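You operate a simulated robot arm through the tools that you are given. There is no shell and no other tool.

Carry out the task below with a simulated robot arm. There is one attempt and no reset: what you move stays moved.

JOB
Tap the air out of the blue jar, level its top with the pink spatula and close it.
Fine: tap it on the rubber mat; the spatula is in the labels drawer: wipe it on the brown pad, lay it back, shut the drawer; leave the other jars. Where these are worked on the way, their far stop is far enough and under half their travel is too little: labels drawer.

The check looks at the end state, three seconds after you hand in, the way a careful person would. Anything else that was tipped, shoved, dropped, spilled or broken makes it a failure.

ROBOT AND FRAMES
A 7-joint arm with a two-finger parallel gripper, fixed in place. Base frame: the origin is at the foot of the arm, x ahead of it, y to its left, z up. Units: m, rad, N and s.
Its first joint turns from -2.601 to 2.601 rad. Payload 3.43 kg.
Tool frame: the origin (TCP) lies between the finger pads and is the grasp point; the fingertips stand 0.03 m ahead of it; z points along the fingers, y is the line along which they close. The gripper opens to 0.094 m. The fingers are 0.028 m wide and 0.01 m thick; the gripper's body (0.05 by 0.096 m) begins 0.055 m behind the TCP.
Orientation is that of the tool frame in the base frame, as [roll, pitch, yaw] about the fixed x, y, z axes, in that order (R = Rz(yaw) Ry(pitch) Rx(roll)). With the fingers straight down and closing along the base's y, the tool's x points along the base's -x, its y along +y and its z along -z.

CONTROLS
- The arm moves only by the tool nudge_tool. Its argument "targets" is one flat list of numbers, 7 for each row, row after row: the shift along the tool's x, y, z in m, then the turn, a rotation vector about the tool's x, y, z in rad, then the finger opening in m, from 0 to 0.094. In form: [dx, dy, dz, rx, ry, rz, jaw, dx, dy, dz, rx, ry, rz, jaw, ...]. A call has 1 to 20 rows; each row is the pose to reach, as a shift and turn from the pose commanded when the call began, along the tool's axes at that moment. Rows are played at 5 a second. More than 0.05 m and 0.15 rad between two rows, or a gripper value outside its range, and nothing of the call is played. Where a pose cannot be reached the arm comes as near as it can. A force on the tool above 40 N (or 10 N above the force at the start of the call, whichever is more), or a blocked arm, ends the call early, and 0.2 s more pass. Each finger travels about 0.045 m/s and halts on what it meets, pressing with about 37 N; the grip force reading is that of the motor and also rises with nothing between the fingers. The clock runs only during rows and for 0.2 s after the last one: add rows that repeat a pose to give the fingers time. The reply holds the time, the measured pose of the TCP, the force on the tool along the base axes, the opening and the grip force, in the units named above and with some noise, with the torque about the TCP (base axes, N m) and any sound that the robot's microphone picked up.
- Cameras (640 x 400 px; columns grow to the right, rows downward): "scene" is fixed at [0.4062, -0.4973, 1.6151]; the picture's right is [0.56, -0.83, 0.00], its down [-0.60, -0.40, -0.69] and it looks along [0.57, 0.38, -0.73] (base axes); focal length 321 px, centre (320, 200). "wrist" rides on the gripper at [0.076, 0.014, -0.102] in the tool frame; the picture's right is [-0.18, 0.98, 0.00], its down [-0.75, -0.14, -0.64] and it looks along [-0.63, -0.12, 0.77] (tool axes); focal length 243 px, centre (320, 200). There is no depth. A picture from a camera that has moved, and an enlarged one, comes with that camera's place and axes in the base frame and with its lens. The place of the scene camera against the robot may be out by one fixed shift of up to 0.012 m in any direction.
- get_image(camera): a new picture of that camera. The clock stands still meanwhile.
- enlarge(camera, box): a new picture of the part [left, top, right, bottom] of that camera's present view, enlarged. The clock stands still meanwhile.
- sign_off(): hands the job in; it is judged then, once.

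Nothing tells you positions but the pictures and the camera data. Unless the task says otherwise, let go and move clear before handing in.

The tools are called after "Call:" as name(argument=value, ...) on one line, values as JSON. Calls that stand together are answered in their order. nudge_tool: Moves the arm, as the interface text tells. Its arguments: {"type":"object","properties":{"targets":{"type":"array","items":{"type":"number"}}},"required":["targets"]} The other tools are called the same way: get_image (camera) takes a picture; enlarge (camera, box) takes an enlarged picture of a part of a camera's view; sign_off () hands the job in.

At the start:

```text
clock: 0.0
tool_pos: [0.9879, -0.0015, 1.1611]
orientation: [-3.141, 0.0, 3.141]
force: [0.3, -0.7, 0.6]
wrist_torque: [0.0, -0.04, -0.01]
opening: 0.094
grasp_force: 0.2
```

scene: 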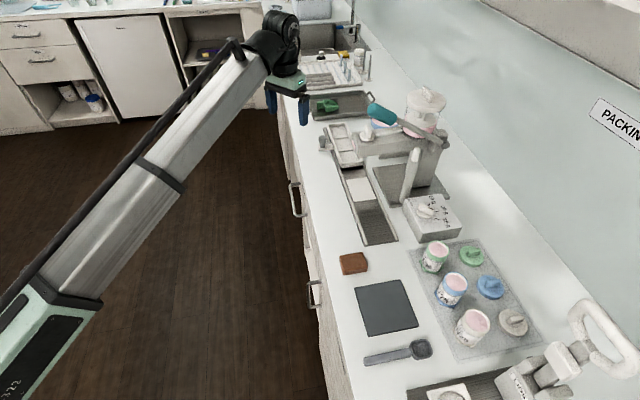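
wrist: 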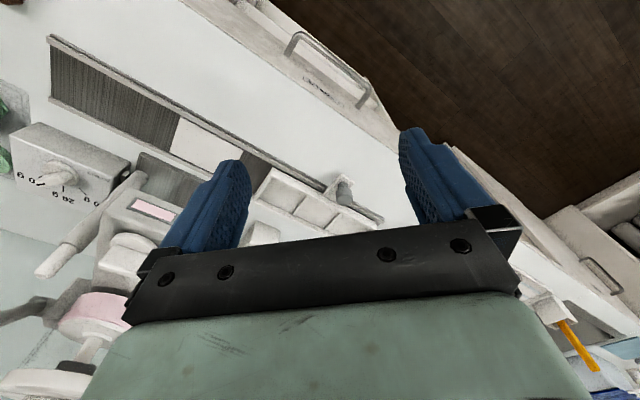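

I see a counter with jars (green, blue, white/grey) on a grey mat, lids beside them, a dark rubber mat, a brown pad and drawers at the counter front. I'll look closer at each part before moving.

Call:
enlarge(camera="scene", box=[320, 220, 560, 370])

Call:
enlarge(camera="scene", box=[260, 150, 420, 250])

Call:
enlarge(camera="scene", box=[260, 240, 420, 400])

Call:
enlarge(camera="scene", box=[260, 30, 460, 155])

```text
2.67 times, centred on (440, 295) of scene
camera zoom: at [0.4062, -0.4973, 1.6151], right [0.56, -0.83, 0.0], down [-0.6, -0.4, -0.69], along [0.57, 0.38, -0.73], focal length 857 px, centre (0, -53)
```

zoom: 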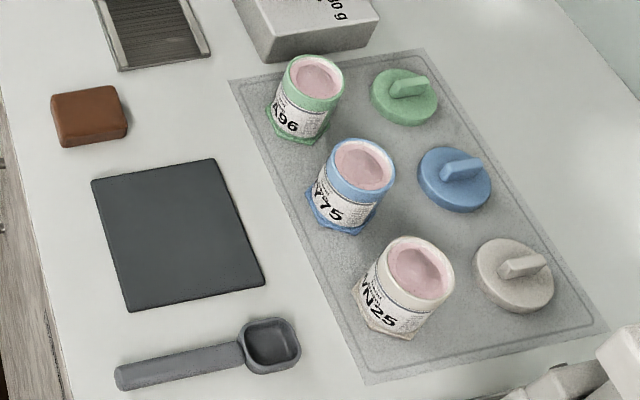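

```text
4.00 times, centred on (340, 200) of scene
camera zoom: at [0.4062, -0.4973, 1.6151], right [0.56, -0.83, 0.0], down [-0.6, -0.4, -0.69], along [0.57, 0.38, -0.73], focal length 1285 px, centre (240, 200)
```

zoom: 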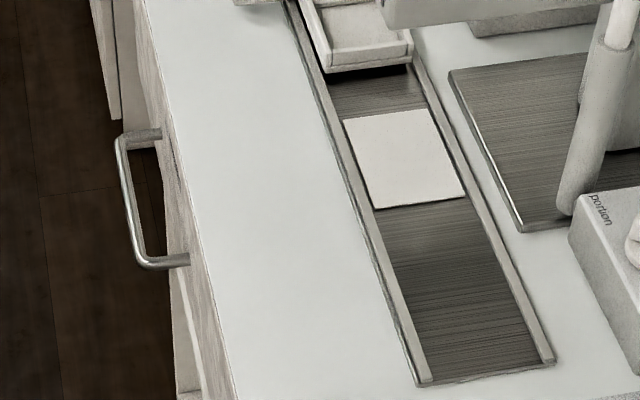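

```text
2.50 times, centred on (340, 320) of scene
camera zoom: at [0.4062, -0.4973, 1.6151], right [0.56, -0.83, 0.0], down [-0.6, -0.4, -0.69], along [0.57, 0.38, -0.73], focal length 803 px, centre (270, -100)
```

zoom: 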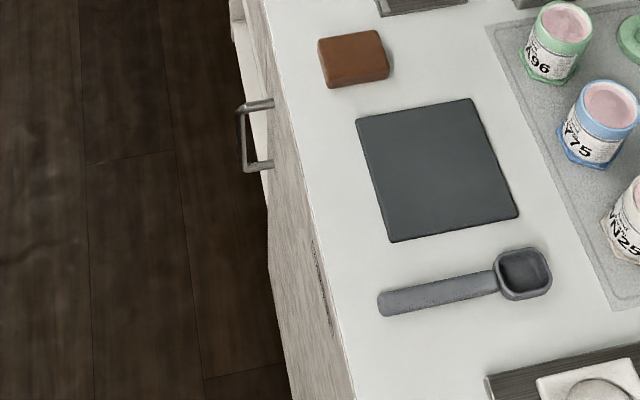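

```text
3.20 times, centred on (360, 92) of scene
camera zoom: at [0.4062, -0.4973, 1.6151], right [0.56, -0.83, 0.0], down [-0.6, -0.4, -0.69], along [0.57, 0.38, -0.73], focal length 1028 px, centre (192, 544)
```

zoom: 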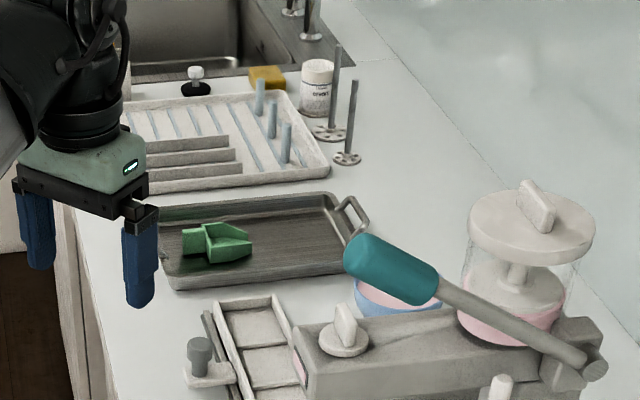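

The counter seems to run diagonally (surface about z 0.90), with two drawer handles on its front. Next I check the text on the drawer fronts through the wrist camera.

Call:
enlarge(camera="wrist", box=[230, 0, 430, 125])

Call:
enlarge(camera="scene", box=[280, 170, 360, 220])

Call:
enlarge(camera="scene", box=[290, 260, 370, 400])

```text
3.20 times, centred on (330, 62) of wrist
camera zoom: at [0.9112, 0.012, 1.2641], right [0.18, 0.98, 0.0], down [0.75, -0.14, 0.64], along [0.63, -0.12, -0.77], focal length 776 px, centre (288, 640)
```

zoom: 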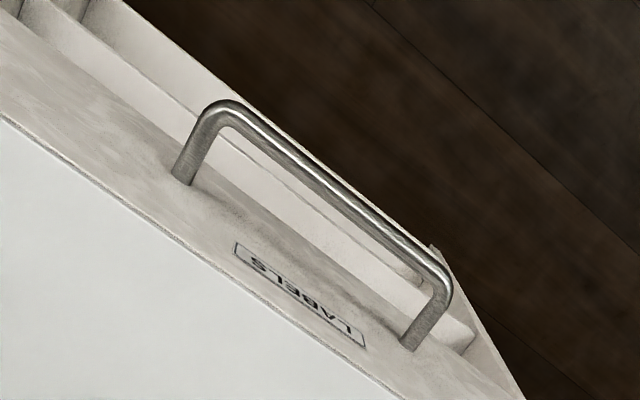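

```text
8.00 times, centred on (320, 195) of scene
camera zoom: at [0.4062, -0.4973, 1.6151], right [0.56, -0.83, 0.0], down [-0.6, -0.4, -0.69], along [0.57, 0.38, -0.73], focal length 2570 px, centre (320, 240)
```

zoom: 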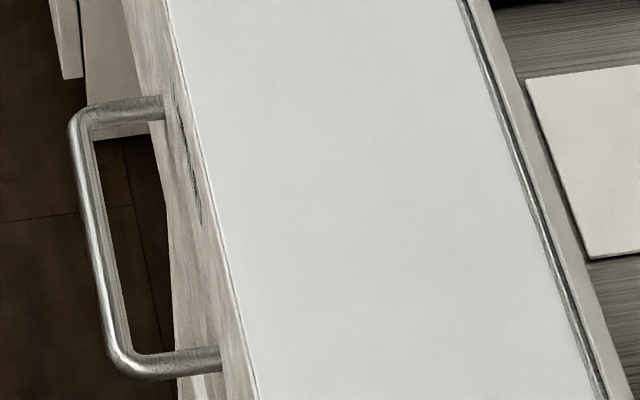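

```text
2.86 times, centred on (330, 330) of scene
camera zoom: at [0.4062, -0.4973, 1.6151], right [0.56, -0.83, 0.0], down [-0.6, -0.4, -0.69], along [0.57, 0.38, -0.73], focal length 918 px, centre (291, -171)
```

zoom: 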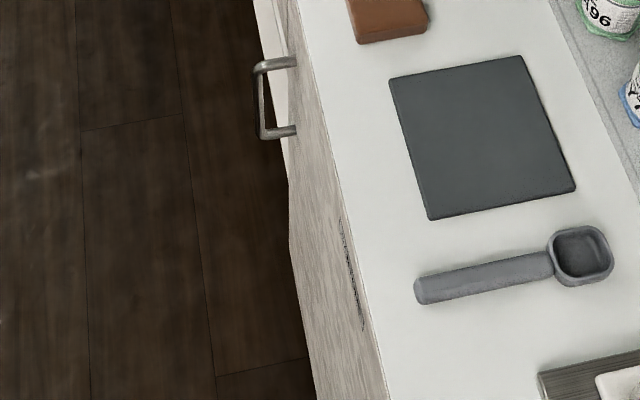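

The labels drawer is the one with the handle near (0.99, 0.01, 0.80). The counter runs at 45°, with its front edge about 0.734 m from the base axis. Next I swing the hand toward the jars, turned square to the counter, for a closer look.

Call:
nudge_tool(targets=[0.0243, -0.0372, -0.0024, 0, 0, 0.0785, 0.094, 0.0486, -0.0744, -0.0048, 0, 0, 0.157, 0.094, 0.0729, -0.1116, -0.0072, 0, 0, 0.2355, 0.094, 0.0972, -0.1488, -0.0096, 0, 0, 0.314, 0.094, 0.1215, -0.186, -0.012, 0, 0, 0.3925, 0.094, 0.1458, -0.2232, -0.0144, 0, 0, 0.471, 0.094, 0.1701, -0.2604, -0.0168, 0, 0, 0.5495, 0.094, 0.1944, -0.2976, -0.0192, 0, 0, 0.628, 0.094, 0.2187, -0.3348, -0.0216, 0, 0, 0.7065, 0.094, 0.243, -0.372, -0.024, 0, 0, 0.785, 0.094])

Call:
get_image(camera="wrist")

Call:
get_image(camera="scene")

```text
clock: 2.2
tool_pos: [0.7445, -0.373, 1.1807]
orientation: [3.138, 0.01, 2.356]
force: [-0.1, -7.5, -11.8]
wrist_torque: [0.1, -0.71, 0.44]
opening: 0.0941
grasp_force: 0.1
out of reach, approached as far as the arm can: row 10
```

```text
taken
camera wrist: at [0.7003, -0.3098, 1.2838], right [0.83, 0.56, 0.01], down [0.43, -0.63, 0.65], along [0.37, -0.53, -0.76], focal length 243 px, centre (320, 200)
```

wrist: 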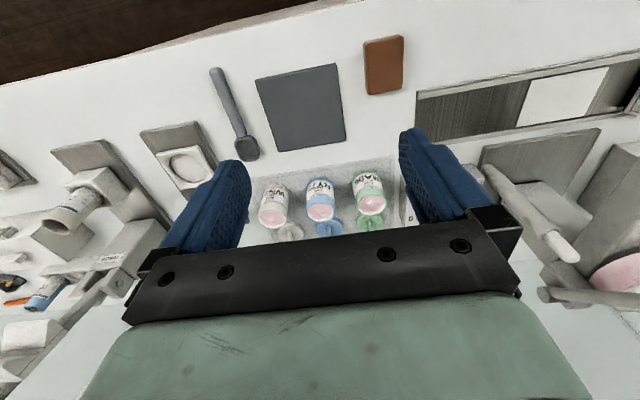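

```text
taken
```

scene: 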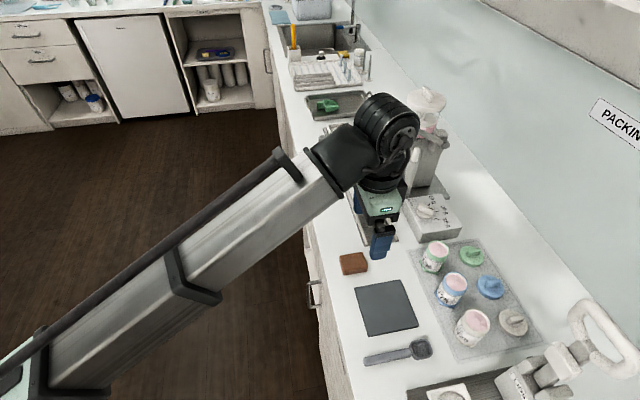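

The jars, lids, mat and pad are now visible from the front side. I'll enlarge to locate them accurately.

Call:
enlarge(camera="wrist", box=[240, 140, 420, 252])

Call:
enlarge(camera="wrist", box=[200, 20, 430, 165])

Call:
enlarge(camera="scene", box=[400, 230, 560, 360])

```text
3.56 times, centred on (330, 196) of wrist
camera zoom: at [0.7003, -0.3098, 1.2838], right [0.83, 0.56, 0.01], down [0.43, -0.63, 0.65], along [0.37, -0.53, -0.76], focal length 863 px, centre (284, 214)
```

zoom: 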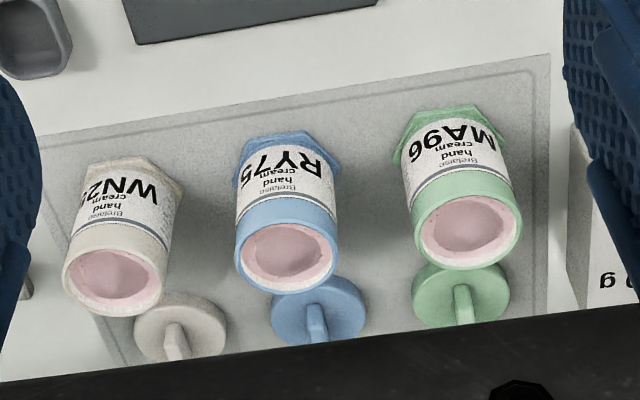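

```text
2.76 times, centred on (315, 92) of wrist
camera zoom: at [0.7003, -0.3098, 1.2838], right [0.83, 0.56, 0.01], down [0.43, -0.63, 0.65], along [0.37, -0.53, -0.76], focal length 669 px, centre (334, 497)
```

zoom: 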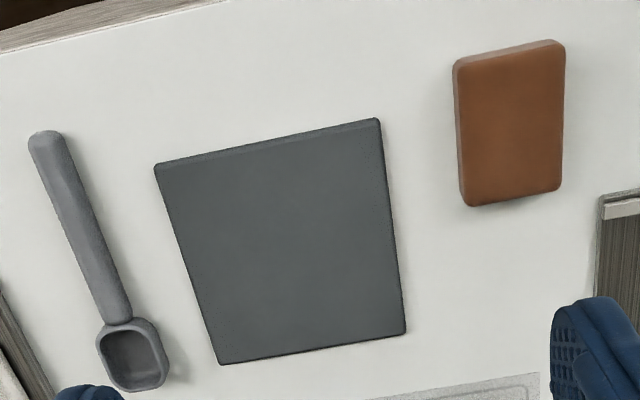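

```text
3.08 times, centred on (480, 295) of scene
camera zoom: at [0.4062, -0.4973, 1.6151], right [0.56, -0.83, 0.0], down [-0.6, -0.4, -0.69], along [0.57, 0.38, -0.73], focal length 989 px, centre (-172, -92)
```

zoom: 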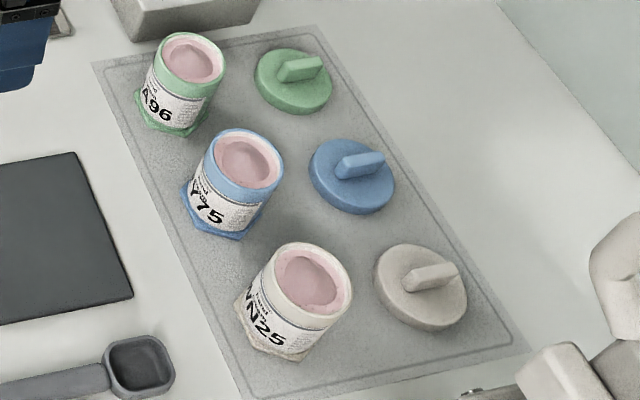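

The blue jar's rim is at about (0.869, -0.549, 0.97), its lid near (0.944, -0.627), the mat near (0.767, -0.445) and the pad near (0.817, -0.325). I'll open the labels drawer first, so I'm going to look at its handle up close.

Call:
nudge_tool(targets=[0.0118, 0.0261, 0.0118, 0, 0, -0.1428, 0.094, 0.0236, 0.0522, 0.0236, 0, 0, -0.2856, 0.094, 0.0354, 0.0783, 0.0354, 0, 0, -0.4284, 0.094, 0.0472, 0.1044, 0.0472, 0, 0, -0.5712, 0.094, 0.059, 0.1305, 0.059, 0, 0, -0.714, 0.094, 0.0708, 0.1566, 0.0708, 0, 0, -0.8568, 0.094, 0.0826, 0.1827, 0.0826, 0, 0, -0.9996, 0.094, 0.0944, 0.2088, 0.0944, 0, 0, -1.1424, 0.094, 0.1062, 0.2349, 0.1062, 0, 0, -1.2852, 0.094, 0.118, 0.261, 0.118, 0, 0, -1.428, 0.094, 0.13, 0.287, 0.13, 0, 0, -1.5708, 0.094])

Call:
get_image(camera="wrist")

Call:
get_image(camera="scene")

```text
clock: 2.6
tool_pos: [0.7522, -0.3592, 1.1746]
orientation: [3.14, 0.011, 2.433]
force: [0.7, 0.0, -0.3]
wrist_torque: [-0.02, 0.02, 0.05]
opening: 0.0939
grasp_force: 0.0
stopped in row 1: the force on the tool passed its limit at 52 N (the readings are from after the stop); the commanded pose is now the measured one
```

```text
taken
camera wrist: at [0.7031, -0.299, 1.2767], right [0.78, 0.63, 0.0], down [0.47, -0.6, 0.65], along [0.41, -0.5, -0.76], focal length 243 px, centre (320, 200)
```

wrist: 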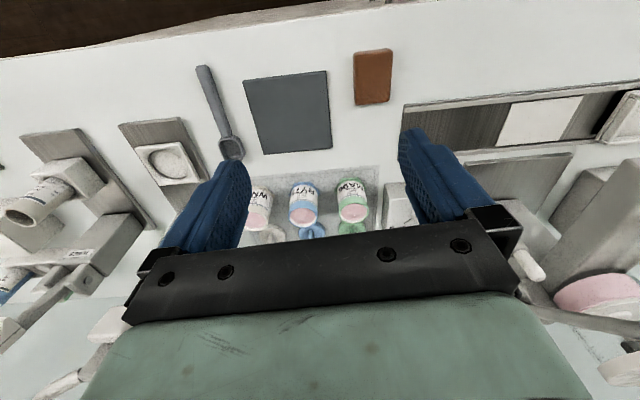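

```text
taken
```

scene: 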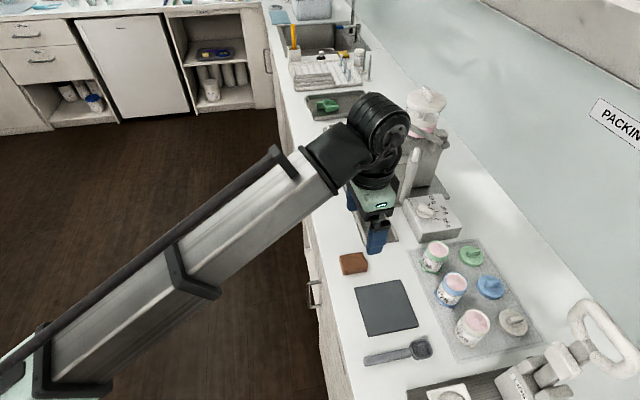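

The last call stopped on a force spike right at the edge of the arm's reach, with nothing touching, so the pose near its limit is the likely cause. I'll retry from here toward the drawer.

Call:
nudge_tool(targets=[0.0087, 0.0234, 0.0104, 0, 0, -0.1245, 0.094, 0.0175, 0.0468, 0.0208, 0, 0, -0.249, 0.094, 0.0262, 0.0702, 0.0311, 0, 0, -0.3735, 0.094, 0.0349, 0.0936, 0.0415, 0, 0, -0.498, 0.094, 0.0436, 0.117, 0.0519, 0, 0, -0.6225, 0.094, 0.0524, 0.1405, 0.0623, 0, 0, -0.747, 0.094, 0.0611, 0.1639, 0.0727, 0, 0, -0.8715, 0.094, 0.0698, 0.1873, 0.0831, 0, 0, -0.996, 0.094, 0.0785, 0.2107, 0.0935, 0, 0, -1.1205, 0.094, 0.0873, 0.2341, 0.1038, 0, 0, -1.245, 0.094, 0.096, 0.2575, 0.1142, 0, 0, -1.3695, 0.094, 0.1047, 0.2809, 0.1246, 0, 0, -1.494, 0.094])

Call:
get_image(camera="wrist")

Call:
get_image(camera="scene")

```text
clock: 5.2
tool_pos: [0.8574, -0.0777, 1.0477]
orientation: [-3.134, 0.004, -2.354]
force: [-0.6, -0.7, 0.8]
wrist_torque: [0.0, 0.02, -0.01]
opening: 0.0941
grasp_force: 0.1
```

```text
taken
camera wrist: at [0.7921, -0.122, 1.1516], right [-0.57, 0.82, -0.01], down [0.63, 0.44, 0.65], along [0.54, 0.36, -0.76], focal length 243 px, centre (320, 200)
```

wrist: 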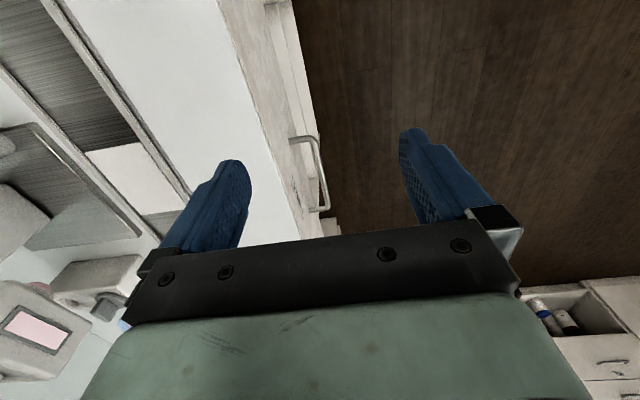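

```text
taken
```

scene: 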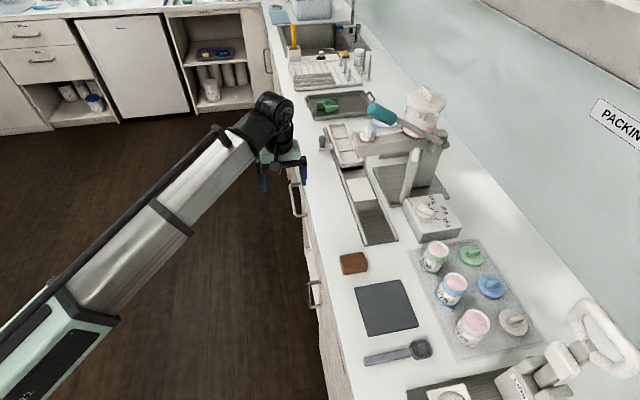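

Call:
enlarge(camera="wrist", box=[240, 100, 400, 250])

Call:
enlarge(camera="scene", box=[270, 160, 350, 230])

```text
2.67 times, centred on (320, 175) of wrist
camera zoom: at [0.7921, -0.122, 1.1516], right [-0.57, 0.82, -0.01], down [0.63, 0.44, 0.65], along [0.54, 0.36, -0.76], focal length 647 px, centre (320, 267)
```

zoom: 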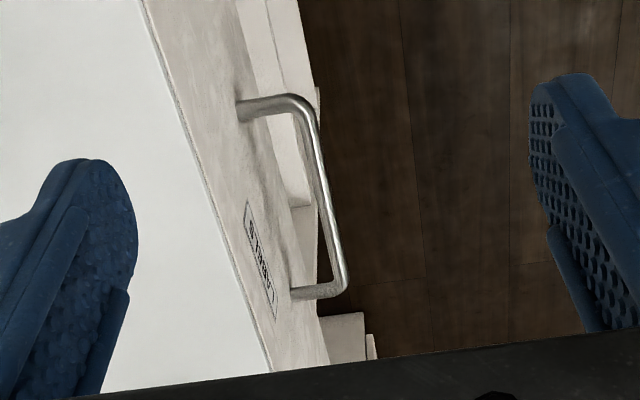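

```text
5.71 times, centred on (310, 195) of scene
camera zoom: at [0.4062, -0.4973, 1.6151], right [0.56, -0.83, 0.0], down [-0.6, -0.4, -0.69], along [0.57, 0.38, -0.73], focal length 1836 px, centre (377, 229)
```

zoom: 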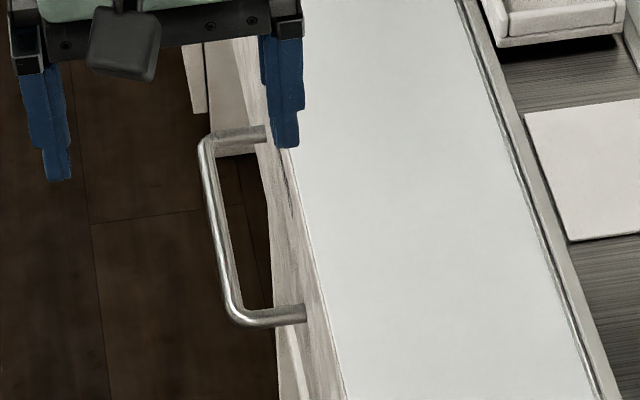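

I can see the LABELS handle clearly: a bar about 0.14 m long at a standoff of about 4 cm from the front. I'll tilt the hand 45° toward the front and move closer for the grasp.

Call:
nudge_tool(targets=[-0.0217, 0.008, 0.0233, 0.1122, 0, 0, 0.07, -0.0434, 0.016, 0.0466, 0.2244, 0, 0, 0.07, -0.0651, 0.024, 0.0699, 0.3366, 0, 0, 0.07, -0.0868, 0.032, 0.0932, 0.4488, 0, 0, 0.07, -0.1085, 0.04, 0.1165, 0.561, 0, 0, 0.07, -0.1302, 0.048, 0.1398, 0.6732, 0, 0, 0.07, -0.152, 0.056, 0.163, 0.7854, 0, 0, 0.07])

Call:
get_image(camera="wrist")

Call:
get_image(camera="scene")

```text
clock: 6.8
tool_pos: [0.9259, 0.0685, 0.8863]
orientation: [-2.345, 0.005, -2.355]
force: [-0.2, 0.3, 0.4]
wrist_torque: [-0.03, -0.01, 0.0]
opening: 0.0697
grasp_force: 0.0
```

```text
taken
camera wrist: at [0.8124, 0.073, 0.9481], right [-0.35, 0.62, -0.7], down [0.28, 0.79, 0.55], along [0.89, 0.0, -0.45], focal length 243 px, centre (320, 200)
```

wrist: 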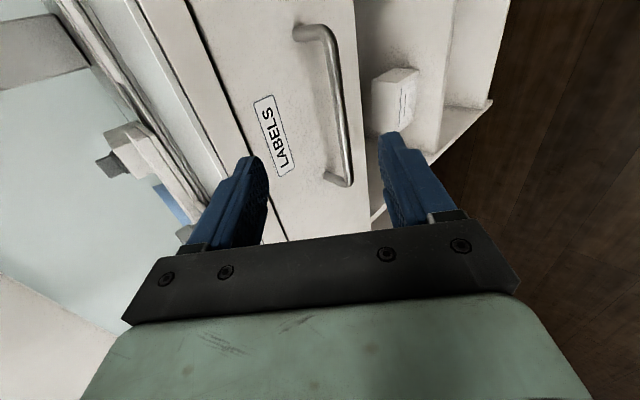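

```text
taken
```

scene: 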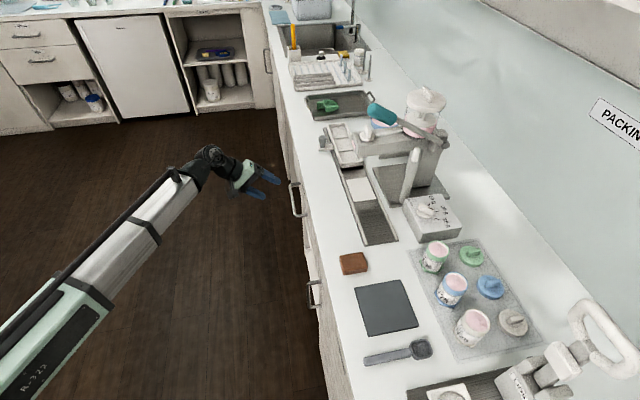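

The handle centre sits about 0.117 m ahead on the tool axis, roughly at (0.986, 0.028, 0.793). There's only about 3 cm behind the bar, so I'll tilt nearer to horizontal and stop 7 cm short to check.

Call:
nudge_tool(targets=[-0.0035, 0.0125, 0.014, 0.1309, 0, 0, 0.06, -0.007, 0.025, 0.028, 0.2618, 0, 0, 0.06, -0.0105, 0.0375, 0.042, 0.3927, 0, 0, 0.06, -0.014, 0.05, 0.056, 0.5236, 0, 0, 0.06])

Call:
get_image(camera="wrist")

Call:
enlarge(camera="scene", box=[230, 140, 350, 240])

```text
clock: 7.8
tool_pos: [0.9401, 0.0756, 0.8109]
orientation: [-1.823, 0.002, -2.357]
force: [-0.3, -0.1, -0.1]
wrist_torque: [-0.01, -0.01, 0.0]
opening: 0.06
grasp_force: 0.1
```

```text
taken
camera wrist: at [0.8133, 0.0934, 0.8234], right [-0.04, 0.31, -0.95], down [0.12, 0.95, 0.3], along [0.99, -0.1, -0.07], focal length 243 px, centre (320, 200)
```

wrist: 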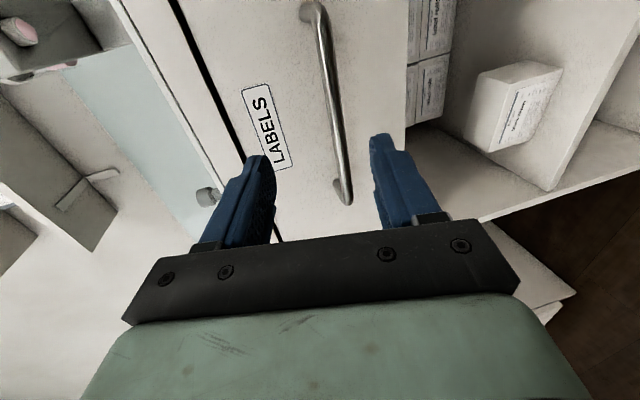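

```text
4.00 times, centred on (290, 190) of scene
camera zoom: at [0.4062, -0.4973, 1.6151], right [0.56, -0.83, 0.0], down [-0.6, -0.4, -0.69], along [0.57, 0.38, -0.73], focal length 1285 px, centre (440, 240)
```

zoom: 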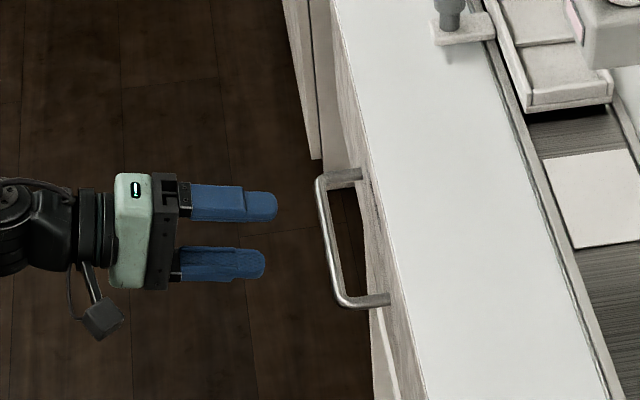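

The bar lies about 1 cm lower in the tool frame and about 7–8 cm ahead. I'll shift down 1 cm and advance 5.5 cm, then recheck.

Call:
nudge_tool(targets=[0, 0.0097, 0.02, 0, 0, 0, 0.06, 0, 0.0097, 0.04, 0, 0, 0, 0.06, 0, 0.0097, 0.055, 0, 0, 0, 0.06])

Call:
get_image(camera="wrist")

Call:
enlarge(camera="scene", box=[250, 160, 330, 220])

```text
clock: 8.6
tool_pos: [0.9767, 0.0395, 0.7888]
orientation: [-1.823, 0.004, -2.356]
force: [-0.6, 0.8, 0.2]
wrist_torque: [0.02, 0.01, 0.04]
opening: 0.06
grasp_force: 0.1
```

```text
taken
camera wrist: at [0.8491, 0.0568, 0.8008], right [-0.04, 0.31, -0.95], down [0.12, 0.95, 0.3], along [0.99, -0.1, -0.07], focal length 243 px, centre (320, 200)
```

wrist: 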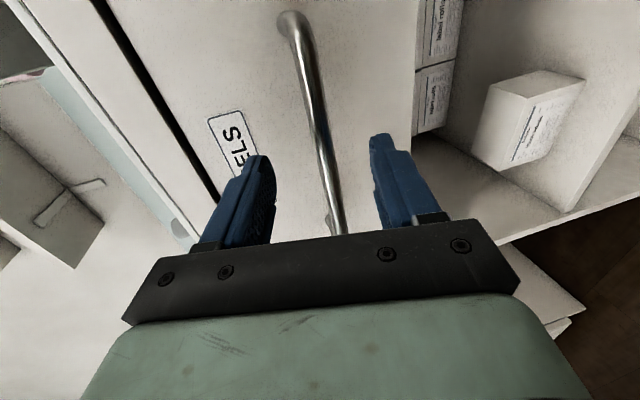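

```text
6.67 times, centred on (290, 190) of scene
camera zoom: at [0.4062, -0.4973, 1.6151], right [0.56, -0.83, 0.0], down [-0.6, -0.4, -0.69], along [0.57, 0.38, -0.73], focal length 2142 px, centre (520, 267)
```

zoom: 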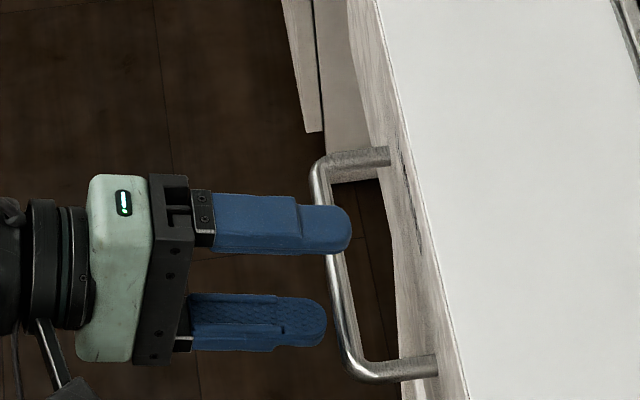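

The fingers straddle the bar, with the tips just about at it. I'll advance another 1.8 cm and close.

Call:
nudge_tool(targets=[0, 0.001, 0.01, 0, 0, 0, 0.06, 0, 0.001, 0.018, 0, 0, 0, 0.06, 0, 0.001, 0.018, 0, 0, 0, 0.04, 0, 0.001, 0.018, 0, 0, 0, 0.02, 0, 0.001, 0.018, 0, 0, 0, 0.0, 0, 0.001, 0.018, 0, 0, 0, 0.0, 0, 0.001, 0.018, 0, 0, 0, 0.0])

Call:
get_image(camera="wrist")

Call:
enlarge(camera="scene", box=[250, 160, 330, 220])

```text
clock: 10.2
tool_pos: [0.9877, 0.0283, 0.7803]
orientation: [-1.826, 0.002, -2.356]
force: [-10.2, 5.0, -22.9]
wrist_torque: [0.22, 0.34, 0.51]
opening: 0.0117
grasp_force: 44.6
```

```text
taken
camera wrist: at [0.8605, 0.046, 0.7935], right [-0.04, 0.31, -0.95], down [0.12, 0.95, 0.3], along [0.99, -0.1, -0.08], focal length 243 px, centre (320, 200)
```

wrist: 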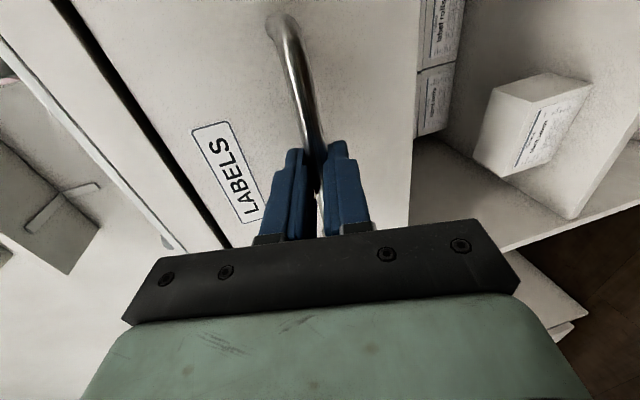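

```text
6.67 times, centred on (290, 190) of scene
camera zoom: at [0.4062, -0.4973, 1.6151], right [0.56, -0.83, 0.0], down [-0.6, -0.4, -0.69], along [0.57, 0.38, -0.73], focal length 2142 px, centre (520, 267)
```

zoom: 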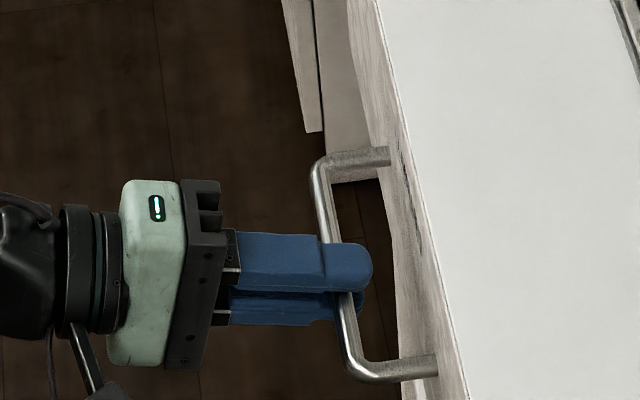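

The bar is gripped (opening 0.0117). I'll ease down slightly to relieve the vertical load and begin pulling straight out.

Call:
nudge_tool(targets=[0, 0.003, 0, 0, 0, 0, 0, 0, 0.0068, -0.0145, 0, 0, 0, 0, 0, 0.0106, -0.029, 0, 0, 0, 0, 0, 0.0144, -0.0435, 0, 0, 0, 0, 0, 0.0181, -0.058, 0, 0, 0, 0])

Call:
get_image(camera="scene")

```text
clock: 11.4
tool_pos: [0.9455, 0.071, 0.7798]
orientation: [-1.822, 0.004, -2.357]
force: [-1.8, -0.5, 2.9]
wrist_torque: [-0.33, 0.3, -0.8]
opening: 0.012
grasp_force: 44.7
```

```text
taken
```

scene: 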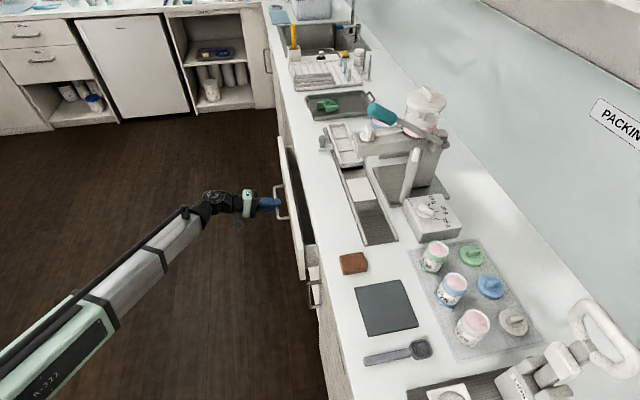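

The drawer slides out freely. I'll keep pulling toward its stop.

Call:
nudge_tool(targets=[0, 0.0063, -0.0242, 0, 0, 0, 0, 0, 0.0125, -0.0484, 0, 0, 0, 0, 0, 0.0188, -0.0726, 0, 0, 0, 0, 0, 0.025, -0.0968, 0, 0, 0, 0, 0, 0.0313, -0.121, 0, 0, 0, 0, 0, 0.0375, -0.1452, 0, 0, 0, 0])

Call:
get_image(camera="scene")

```text
clock: 12.8
tool_pos: [0.8383, 0.1774, 0.7804]
orientation: [-1.822, 0.003, -2.357]
force: [0.5, -1.3, 12.7]
wrist_torque: [-0.43, 0.06, -0.34]
opening: 0.0118
grasp_force: 45.2
```

```text
taken
```

scene: 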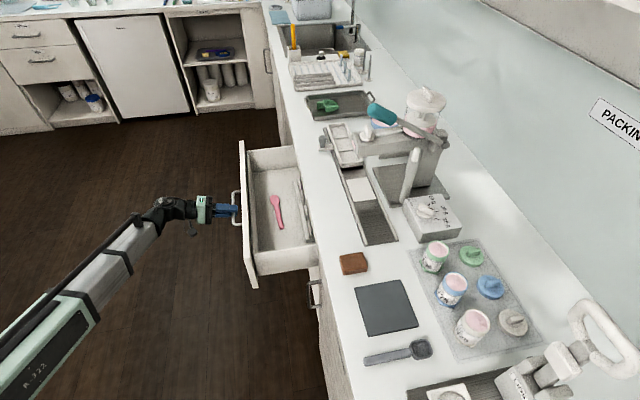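

The drawer is open about 0.21 m, and a pink spatula lies in it. Let me look closer before deciding how much farther to pull.

Call:
enlarge(camera="scene", box=[230, 130, 330, 290])

Call:
get_image(camera="wrist")

```text
2.50 times, centred on (280, 210) of scene
camera zoom: at [0.4062, -0.4973, 1.6151], right [0.56, -0.83, 0.0], down [-0.6, -0.4, -0.69], along [0.57, 0.38, -0.73], focal length 803 px, centre (420, 175)
```

zoom: 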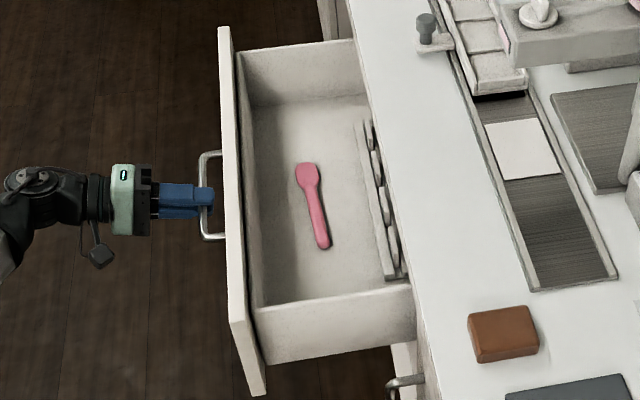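

```text
taken
camera wrist: at [0.7118, 0.1944, 0.7929], right [-0.04, 0.31, -0.95], down [0.12, 0.95, 0.3], along [0.99, -0.1, -0.07], focal length 243 px, centre (320, 200)
```

wrist: 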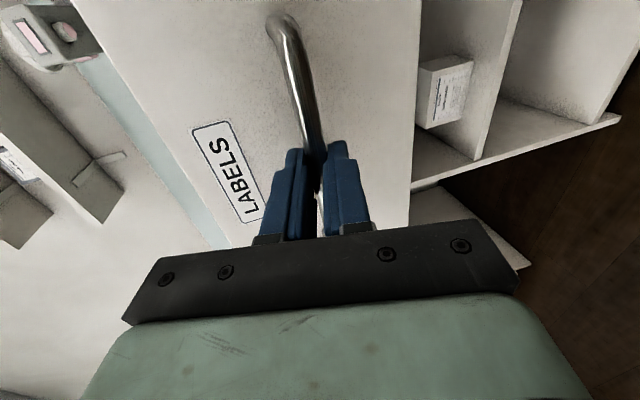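

The spatula lies in the front compartment, blade toward the far end. I'll pull the drawer further for clearance, stopping at its stop.

Call:
nudge_tool(targets=[0, 0.005, -0.0194, 0, 0, 0, 0, 0, 0.01, -0.0387, 0, 0, 0, 0, 0, 0.015, -0.0581, 0, 0, 0, 0, 0, 0.02, -0.0774, 0, 0, 0, 0])

Call:
get_image(camera="scene")

```text
clock: 13.8
tool_pos: [0.7822, 0.2325, 0.7799]
orientation: [-1.819, 0.002, -2.357]
force: [1.6, 0.7, 19.8]
wrist_torque: [-0.25, -0.04, 0.48]
opening: 0.0115
grasp_force: 44.8
```

```text
taken
```

scene: 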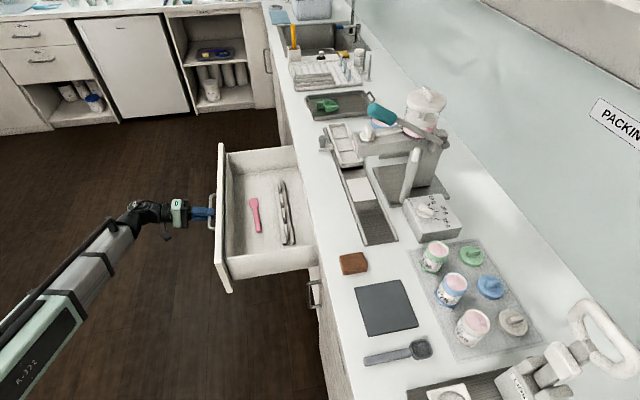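

It's out about 0.29 m with no stop yet. I'll ease the vertical load and pull a bit more to be sure it's well past half.

Call:
nudge_tool(targets=[0, -0.003, 0, 0, 0, 0, 0, 0, 0.0018, -0.0194, 0, 0, 0, 0, 0, 0.0066, -0.0387, 0, 0, 0, 0, 0, 0.0114, -0.0581, 0, 0, 0, 0, 0, 0.0162, -0.0774, 0, 0, 0, 0, 0, 0.021, -0.0968, 0, 0, 0, 0])

Call:
get_image(camera="scene")

```text
clock: 15.2
tool_pos: [0.7179, 0.2958, 0.7805]
orientation: [-1.831, 0.002, -2.357]
force: [9.6, -3.0, -6.6]
wrist_torque: [-0.03, 0.08, -0.15]
opening: 0.0115
grasp_force: 44.9
stopped in row 6: the force on the tool passed its limit at 72 N (the readings are from after the stop); the commanded pose is now the measured one
```

```text
taken
```

scene: 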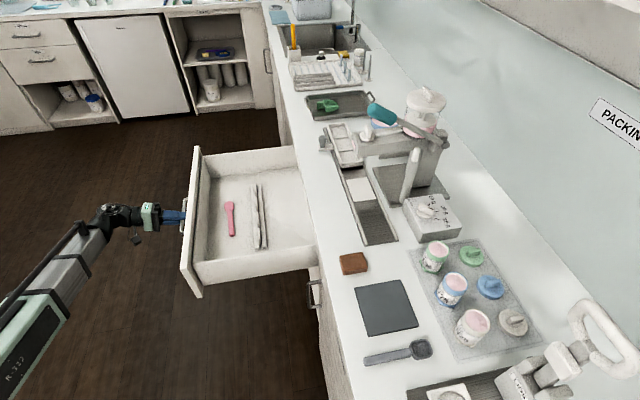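

The drawer has reached its far stop (about 0.38 m of travel). I'll release the handle, back away, and look at the spatula from above on the way.

Call:
nudge_tool(targets=[0, 0, 0, 0, 0, 0, 0.02, 0, 0, 0, 0, 0, 0, 0.04, 0, 0, 0, 0, 0, 0, 0.05, 0, 0, -0.02, 0, 0, 0, 0.05, 0, 0, -0.05, 0, 0, 0, 0.05, 0, 0, -0.08, 0, 0, 0, 0.05])

Call:
enlarge(camera="scene", box=[130, 130, 330, 300])

```text
clock: 16.6
tool_pos: [0.6617, 0.3518, 0.8021]
orientation: [-1.829, 0.002, -2.359]
force: [0.5, 0.3, -0.7]
wrist_torque: [0.01, 0.02, 0.0]
opening: 0.0497
grasp_force: 0.1
```

```text
2.35 times, centred on (230, 215) of scene
camera zoom: at [0.4062, -0.4973, 1.6151], right [0.56, -0.83, 0.0], down [-0.6, -0.4, -0.69], along [0.57, 0.38, -0.73], focal length 756 px, centre (532, 165)
```

zoom: 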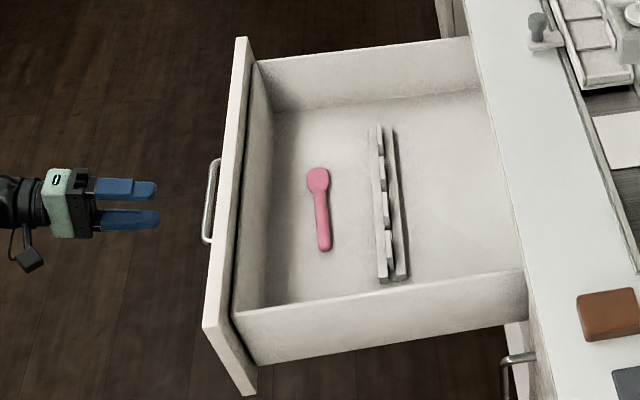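

The hand is clear of the handle and the drawer stays open. Next I'll raise and level the hand, passing high over the drawer, heading for the blue jar.

Call:
nudge_tool(targets=[0, -0.0435, -0.0115, -0.11, 0, 0, 0.05, 0, -0.087, -0.023, -0.22, 0, 0, 0.05, 0, -0.1305, -0.0345, -0.33, 0, 0, 0.06, 0, -0.1766, -0.0363, -0.44, 0, 0, 0.07, 0.01, -0.2132, -0.0149, -0.55, 0, 0, 0.08, 0.02, -0.2379, 0.0199, -0.66, 0, 0, 0.08, 0.03, -0.2578, 0.056, -0.77, 0, 0, 0.08, 0.04, -0.268, 0.0947, -0.88, 0, 0, 0.08, 0.05, -0.2783, 0.1334, -0.99, 0, 0, 0.08, 0.06, -0.2885, 0.172, -1.1, 0, 0, 0.08, 0.07, -0.2987, 0.2107, -1.21, 0, 0, 0.08, 0.07, -0.3038, 0.23, -1.3126, 0, 0, 0.08])

Call:
get_image(camera="wrist")

Call:
get_image(camera="scene")

```text
clock: 19.2
tool_pos: [0.8233, 0.0883, 1.0378]
orientation: [3.14, 0.001, -2.359]
force: [-0.5, 0.6, 0.3]
wrist_torque: [-0.02, -0.04, 0.01]
opening: 0.0798
grasp_force: 0.1
```

```text
taken
camera wrist: at [0.7594, 0.045, 1.1403], right [-0.56, 0.83, 0.0], down [0.63, 0.43, 0.64], along [0.53, 0.36, -0.77], focal length 243 px, centre (320, 200)
```

wrist: 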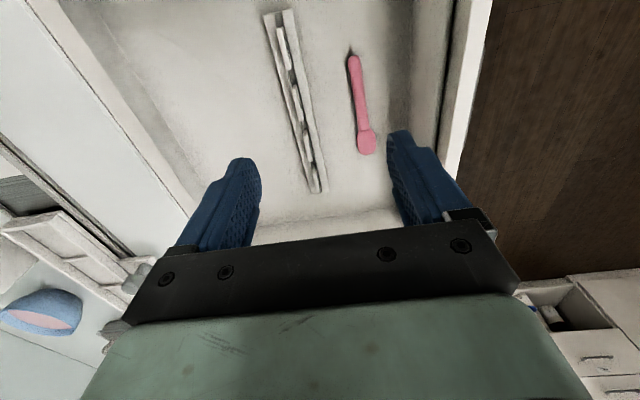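

```text
taken
```

scene: 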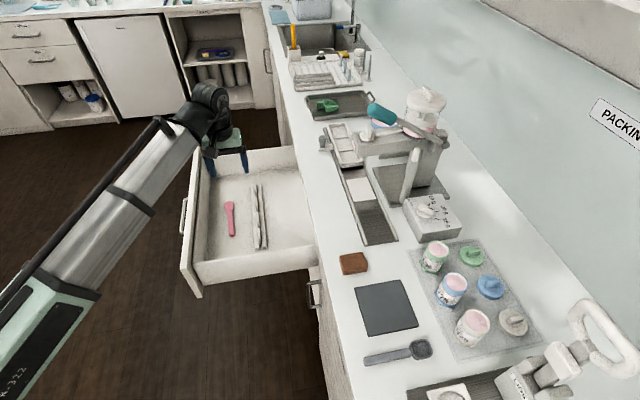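

The spatula lies at about z 0.73, along the counter direction, with its handle end nearest. Now I'll swing the hand over to the jars, turned square to the counter.

Call:
nudge_tool(targets=[0.0338, -0.0217, 0, 0, 0, 0.1309, 0.08, 0.0675, -0.0433, 0, 0, 0, 0.2618, 0.08, 0.1013, -0.065, 0, 0, 0, 0.3927, 0.08, 0.135, -0.0867, 0, 0, 0, 0.5236, 0.08, 0.1688, -0.1083, 0, 0, 0, 0.6545, 0.08, 0.2025, -0.13, 0, 0, 0, 0.7854, 0.08, 0.2363, -0.1517, 0, 0, 0, 0.9163, 0.08, 0.27, -0.1733, 0, 0, 0, 1.0472, 0.08, 0.3038, -0.195, 0, 0, 0, 1.1781, 0.08, 0.3375, -0.2167, 0, 0, 0, 1.309, 0.08, 0.3713, -0.2383, 0, 0, 0, 1.4399, 0.08, 0.405, -0.26, 0, 0, 0, 1.5708, 0.08])

Call:
get_image(camera="wrist")

Call:
get_image(camera="scene")

```text
clock: 21.8
tool_pos: [0.7207, -0.3786, 1.0361]
orientation: [3.141, 0.0, 2.352]
force: [0.6, -0.2, -0.2]
wrist_torque: [0.0, 0.04, 0.01]
opening: 0.08
grasp_force: 0.0
```

```text
taken
camera wrist: at [0.6761, -0.3166, 1.1397], right [0.83, 0.56, 0.0], down [0.43, -0.64, 0.64], along [0.36, -0.53, -0.77], focal length 243 px, centre (320, 200)
```

wrist: 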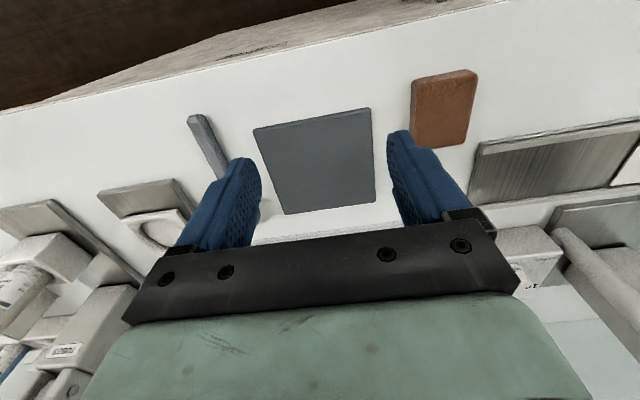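

```text
taken
```

scene: 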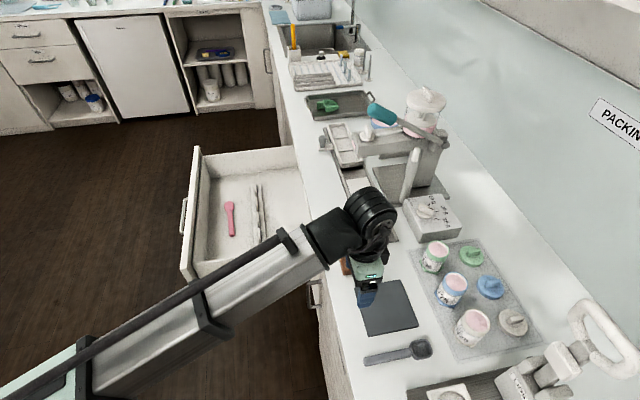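

The mat spans about a 12 cm square centred near (0.760, -0.440). I'll tilt the hand about 35° forward and move over toward the blue jar for a precise look.

Call:
nudge_tool(targets=[-0.0314, -0.0032, -0.0014, 0, -0.1222, 0, 0.08, -0.0628, -0.0064, -0.0028, 0, -0.2443, 0, 0.08, -0.0942, -0.0096, -0.0042, 0, -0.3665, 0, 0.08, -0.1256, -0.0128, -0.0056, 0, -0.4887, 0, 0.08, -0.157, -0.016, -0.007, 0, -0.6109, 0, 0.08])

Call:
get_image(camera="wrist")

Call:
get_image(camera="scene")

```text
clock: 23.0
tool_pos: [0.8196, -0.501, 1.0443]
orientation: [3.138, 0.613, 2.35]
force: [-0.1, 0.1, -0.3]
wrist_torque: [0.01, -0.03, -0.01]
opening: 0.08
grasp_force: 0.0
```

```text
taken
camera wrist: at [0.7432, -0.4071, 1.0851], right [0.8, 0.59, 0.11], down [0.07, -0.28, 0.96], along [0.59, -0.76, -0.26], focal length 243 px, centre (320, 200)
```

wrist: 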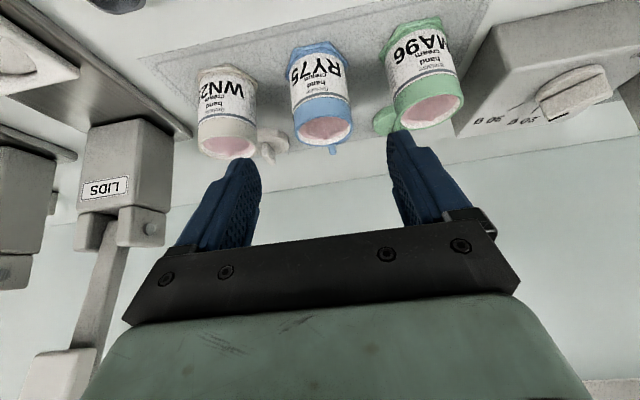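

```text
taken
```

scene: 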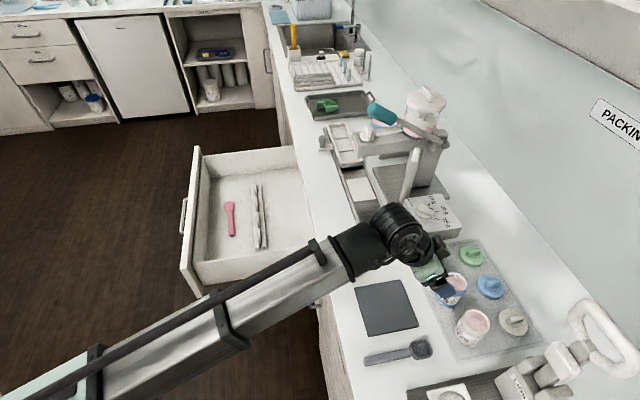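

I notice a device marked "LIDS" beside the mat. I'll zoom in on it and on the jar before grasping.

Call:
enlarge(camera="wrist", box=[180, 0, 480, 190])

Call:
enlarge(camera="wrist", box=[0, 60, 200, 340])

Call:
enlarge(camera="scene", box=[400, 290, 640, 400])

```text
2.11 times, centred on (330, 95) of wrist
camera zoom: at [0.7432, -0.4071, 1.0851], right [0.8, 0.59, 0.11], down [0.07, -0.28, 0.96], along [0.59, -0.76, -0.26], focal length 511 px, centre (299, 421)
```

zoom: 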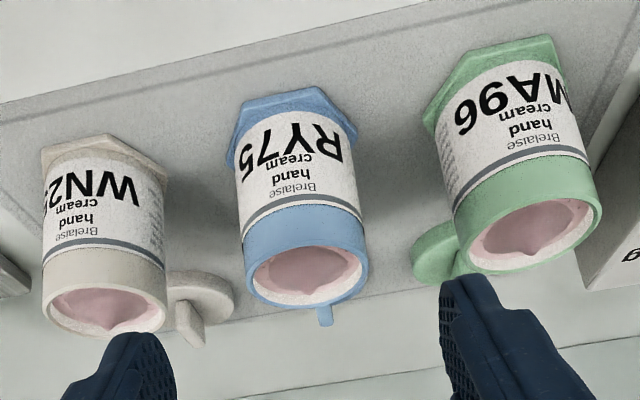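

```text
1.43 times, centred on (100, 200) of wrist
camera zoom: at [0.7432, -0.4071, 1.0851], right [0.8, 0.59, 0.11], down [0.07, -0.28, 0.96], along [0.59, -0.76, -0.26], focal length 347 px, centre (634, 200)
```

zoom: 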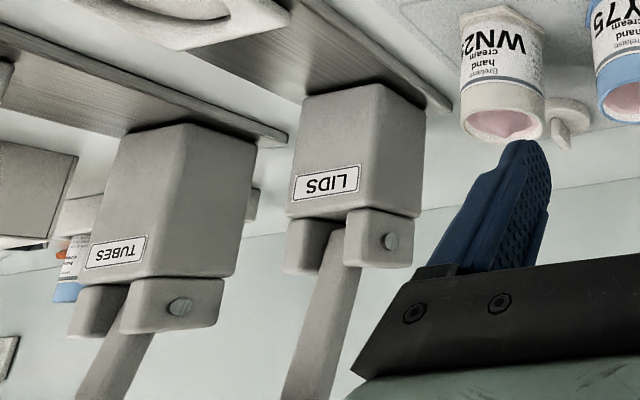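

```text
2.67 times, centred on (520, 345) of scene
camera zoom: at [0.4062, -0.4973, 1.6151], right [0.56, -0.83, 0.0], down [-0.6, -0.4, -0.69], along [0.57, 0.38, -0.73], focal length 857 px, centre (-213, -187)
```

zoom: 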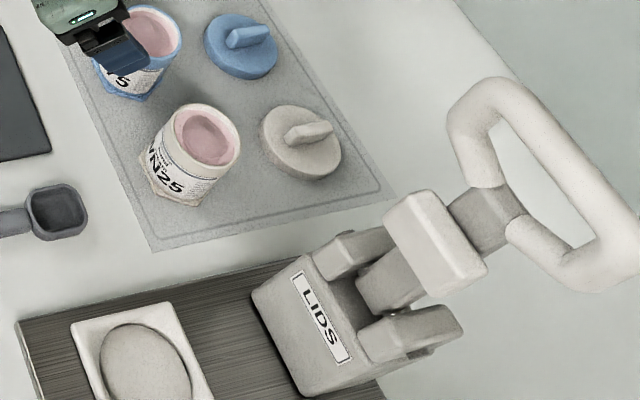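

There are lid/tube presses further right, not mentioned in the task, so I'll leave them alone. The blue jar's axis is near (0.869, -0.552), straight ahead on the tool axis, so I advance with the jaws at 7 cm.

Call:
nudge_tool(targets=[-0.0005, -0.0001, 0.02, 0, 0, 0, 0.07, -0.001, -0.0003, 0.04, 0, 0, 0, 0.07, -0.0015, -0.0004, 0.06, 0, 0, 0, 0.07, -0.002, -0.0005, 0.08, 0, 0, 0, 0.07, -0.0025, -0.0007, 0.1, 0, 0, 0, 0.07, -0.003, -0.0008, 0.1174, 0, 0, 0, 0.07])

Call:
get_image(camera="wrist")

Call:
enlarge(camera="scene", box=[400, 220, 540, 350])

```text
clock: 24.4
tool_pos: [0.8694, -0.5525, 0.949]
orientation: [3.139, 0.611, 2.353]
force: [-0.1, 0.2, 0.2]
wrist_torque: [0.01, 0.0, -0.01]
opening: 0.0699
grasp_force: 0.1
```

```text
taken
camera wrist: at [0.7923, -0.4576, 0.9901], right [0.8, 0.59, 0.11], down [0.07, -0.28, 0.96], along [0.59, -0.76, -0.27], focal length 243 px, centre (320, 200)
```

wrist: 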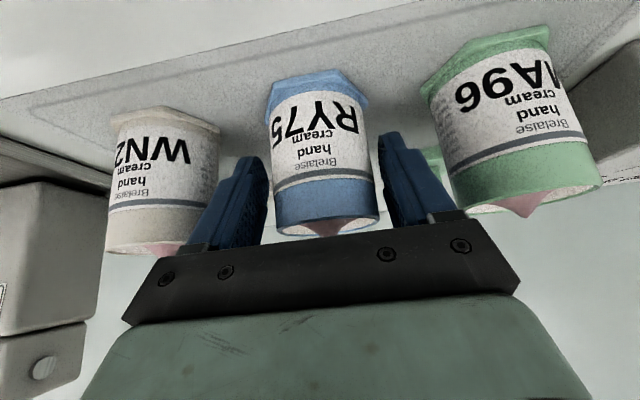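

```text
3.08 times, centred on (470, 285) of scene
camera zoom: at [0.4062, -0.4973, 1.6151], right [0.56, -0.83, 0.0], down [-0.6, -0.4, -0.69], along [0.57, 0.38, -0.73], focal length 989 px, centre (-142, -62)
```

zoom: 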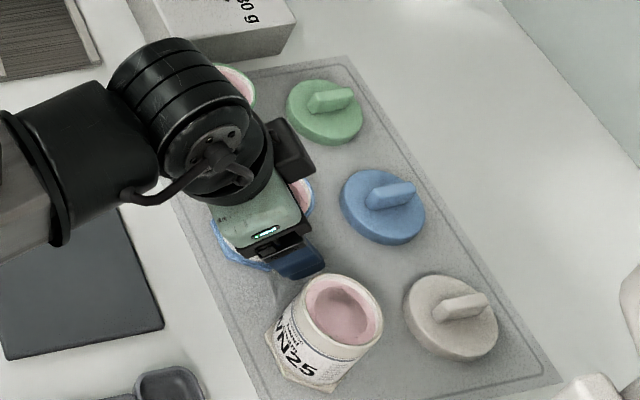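

The jar sits squarely between the fingers. I'll close on it.

Call:
nudge_tool(targets=[0, 0, 0, 0, 0, 0, 0.06, 0, 0, 0, 0, 0, 0, 0.052, 0, 0, 0, 0, 0, 0, 0.045, 0, 0, 0, 0, 0, 0, 0.04, 0, 0, 0, 0, 0, 0, 0.04])

Call:
get_image(camera="wrist")

```text
clock: 25.6
tool_pos: [0.8684, -0.5525, 0.9485]
orientation: [3.139, 0.61, 2.351]
force: [-0.5, -0.3, -0.1]
wrist_torque: [-0.05, 0.03, 0.0]
opening: 0.056
grasp_force: 36.8
```

```text
taken
camera wrist: at [0.7923, -0.4575, 0.99], right [0.8, 0.59, 0.11], down [0.07, -0.28, 0.96], along [0.59, -0.76, -0.27], focal length 243 px, centre (320, 200)
```

wrist: 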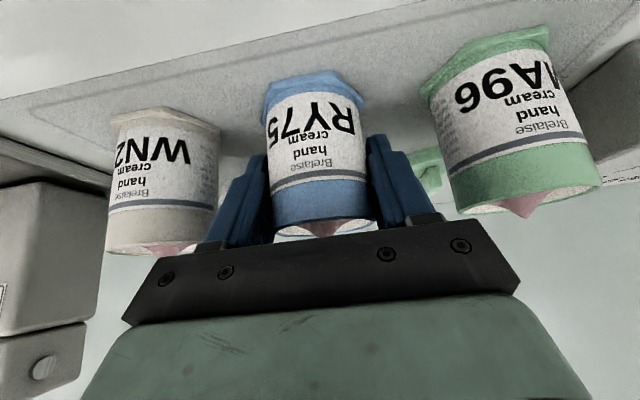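

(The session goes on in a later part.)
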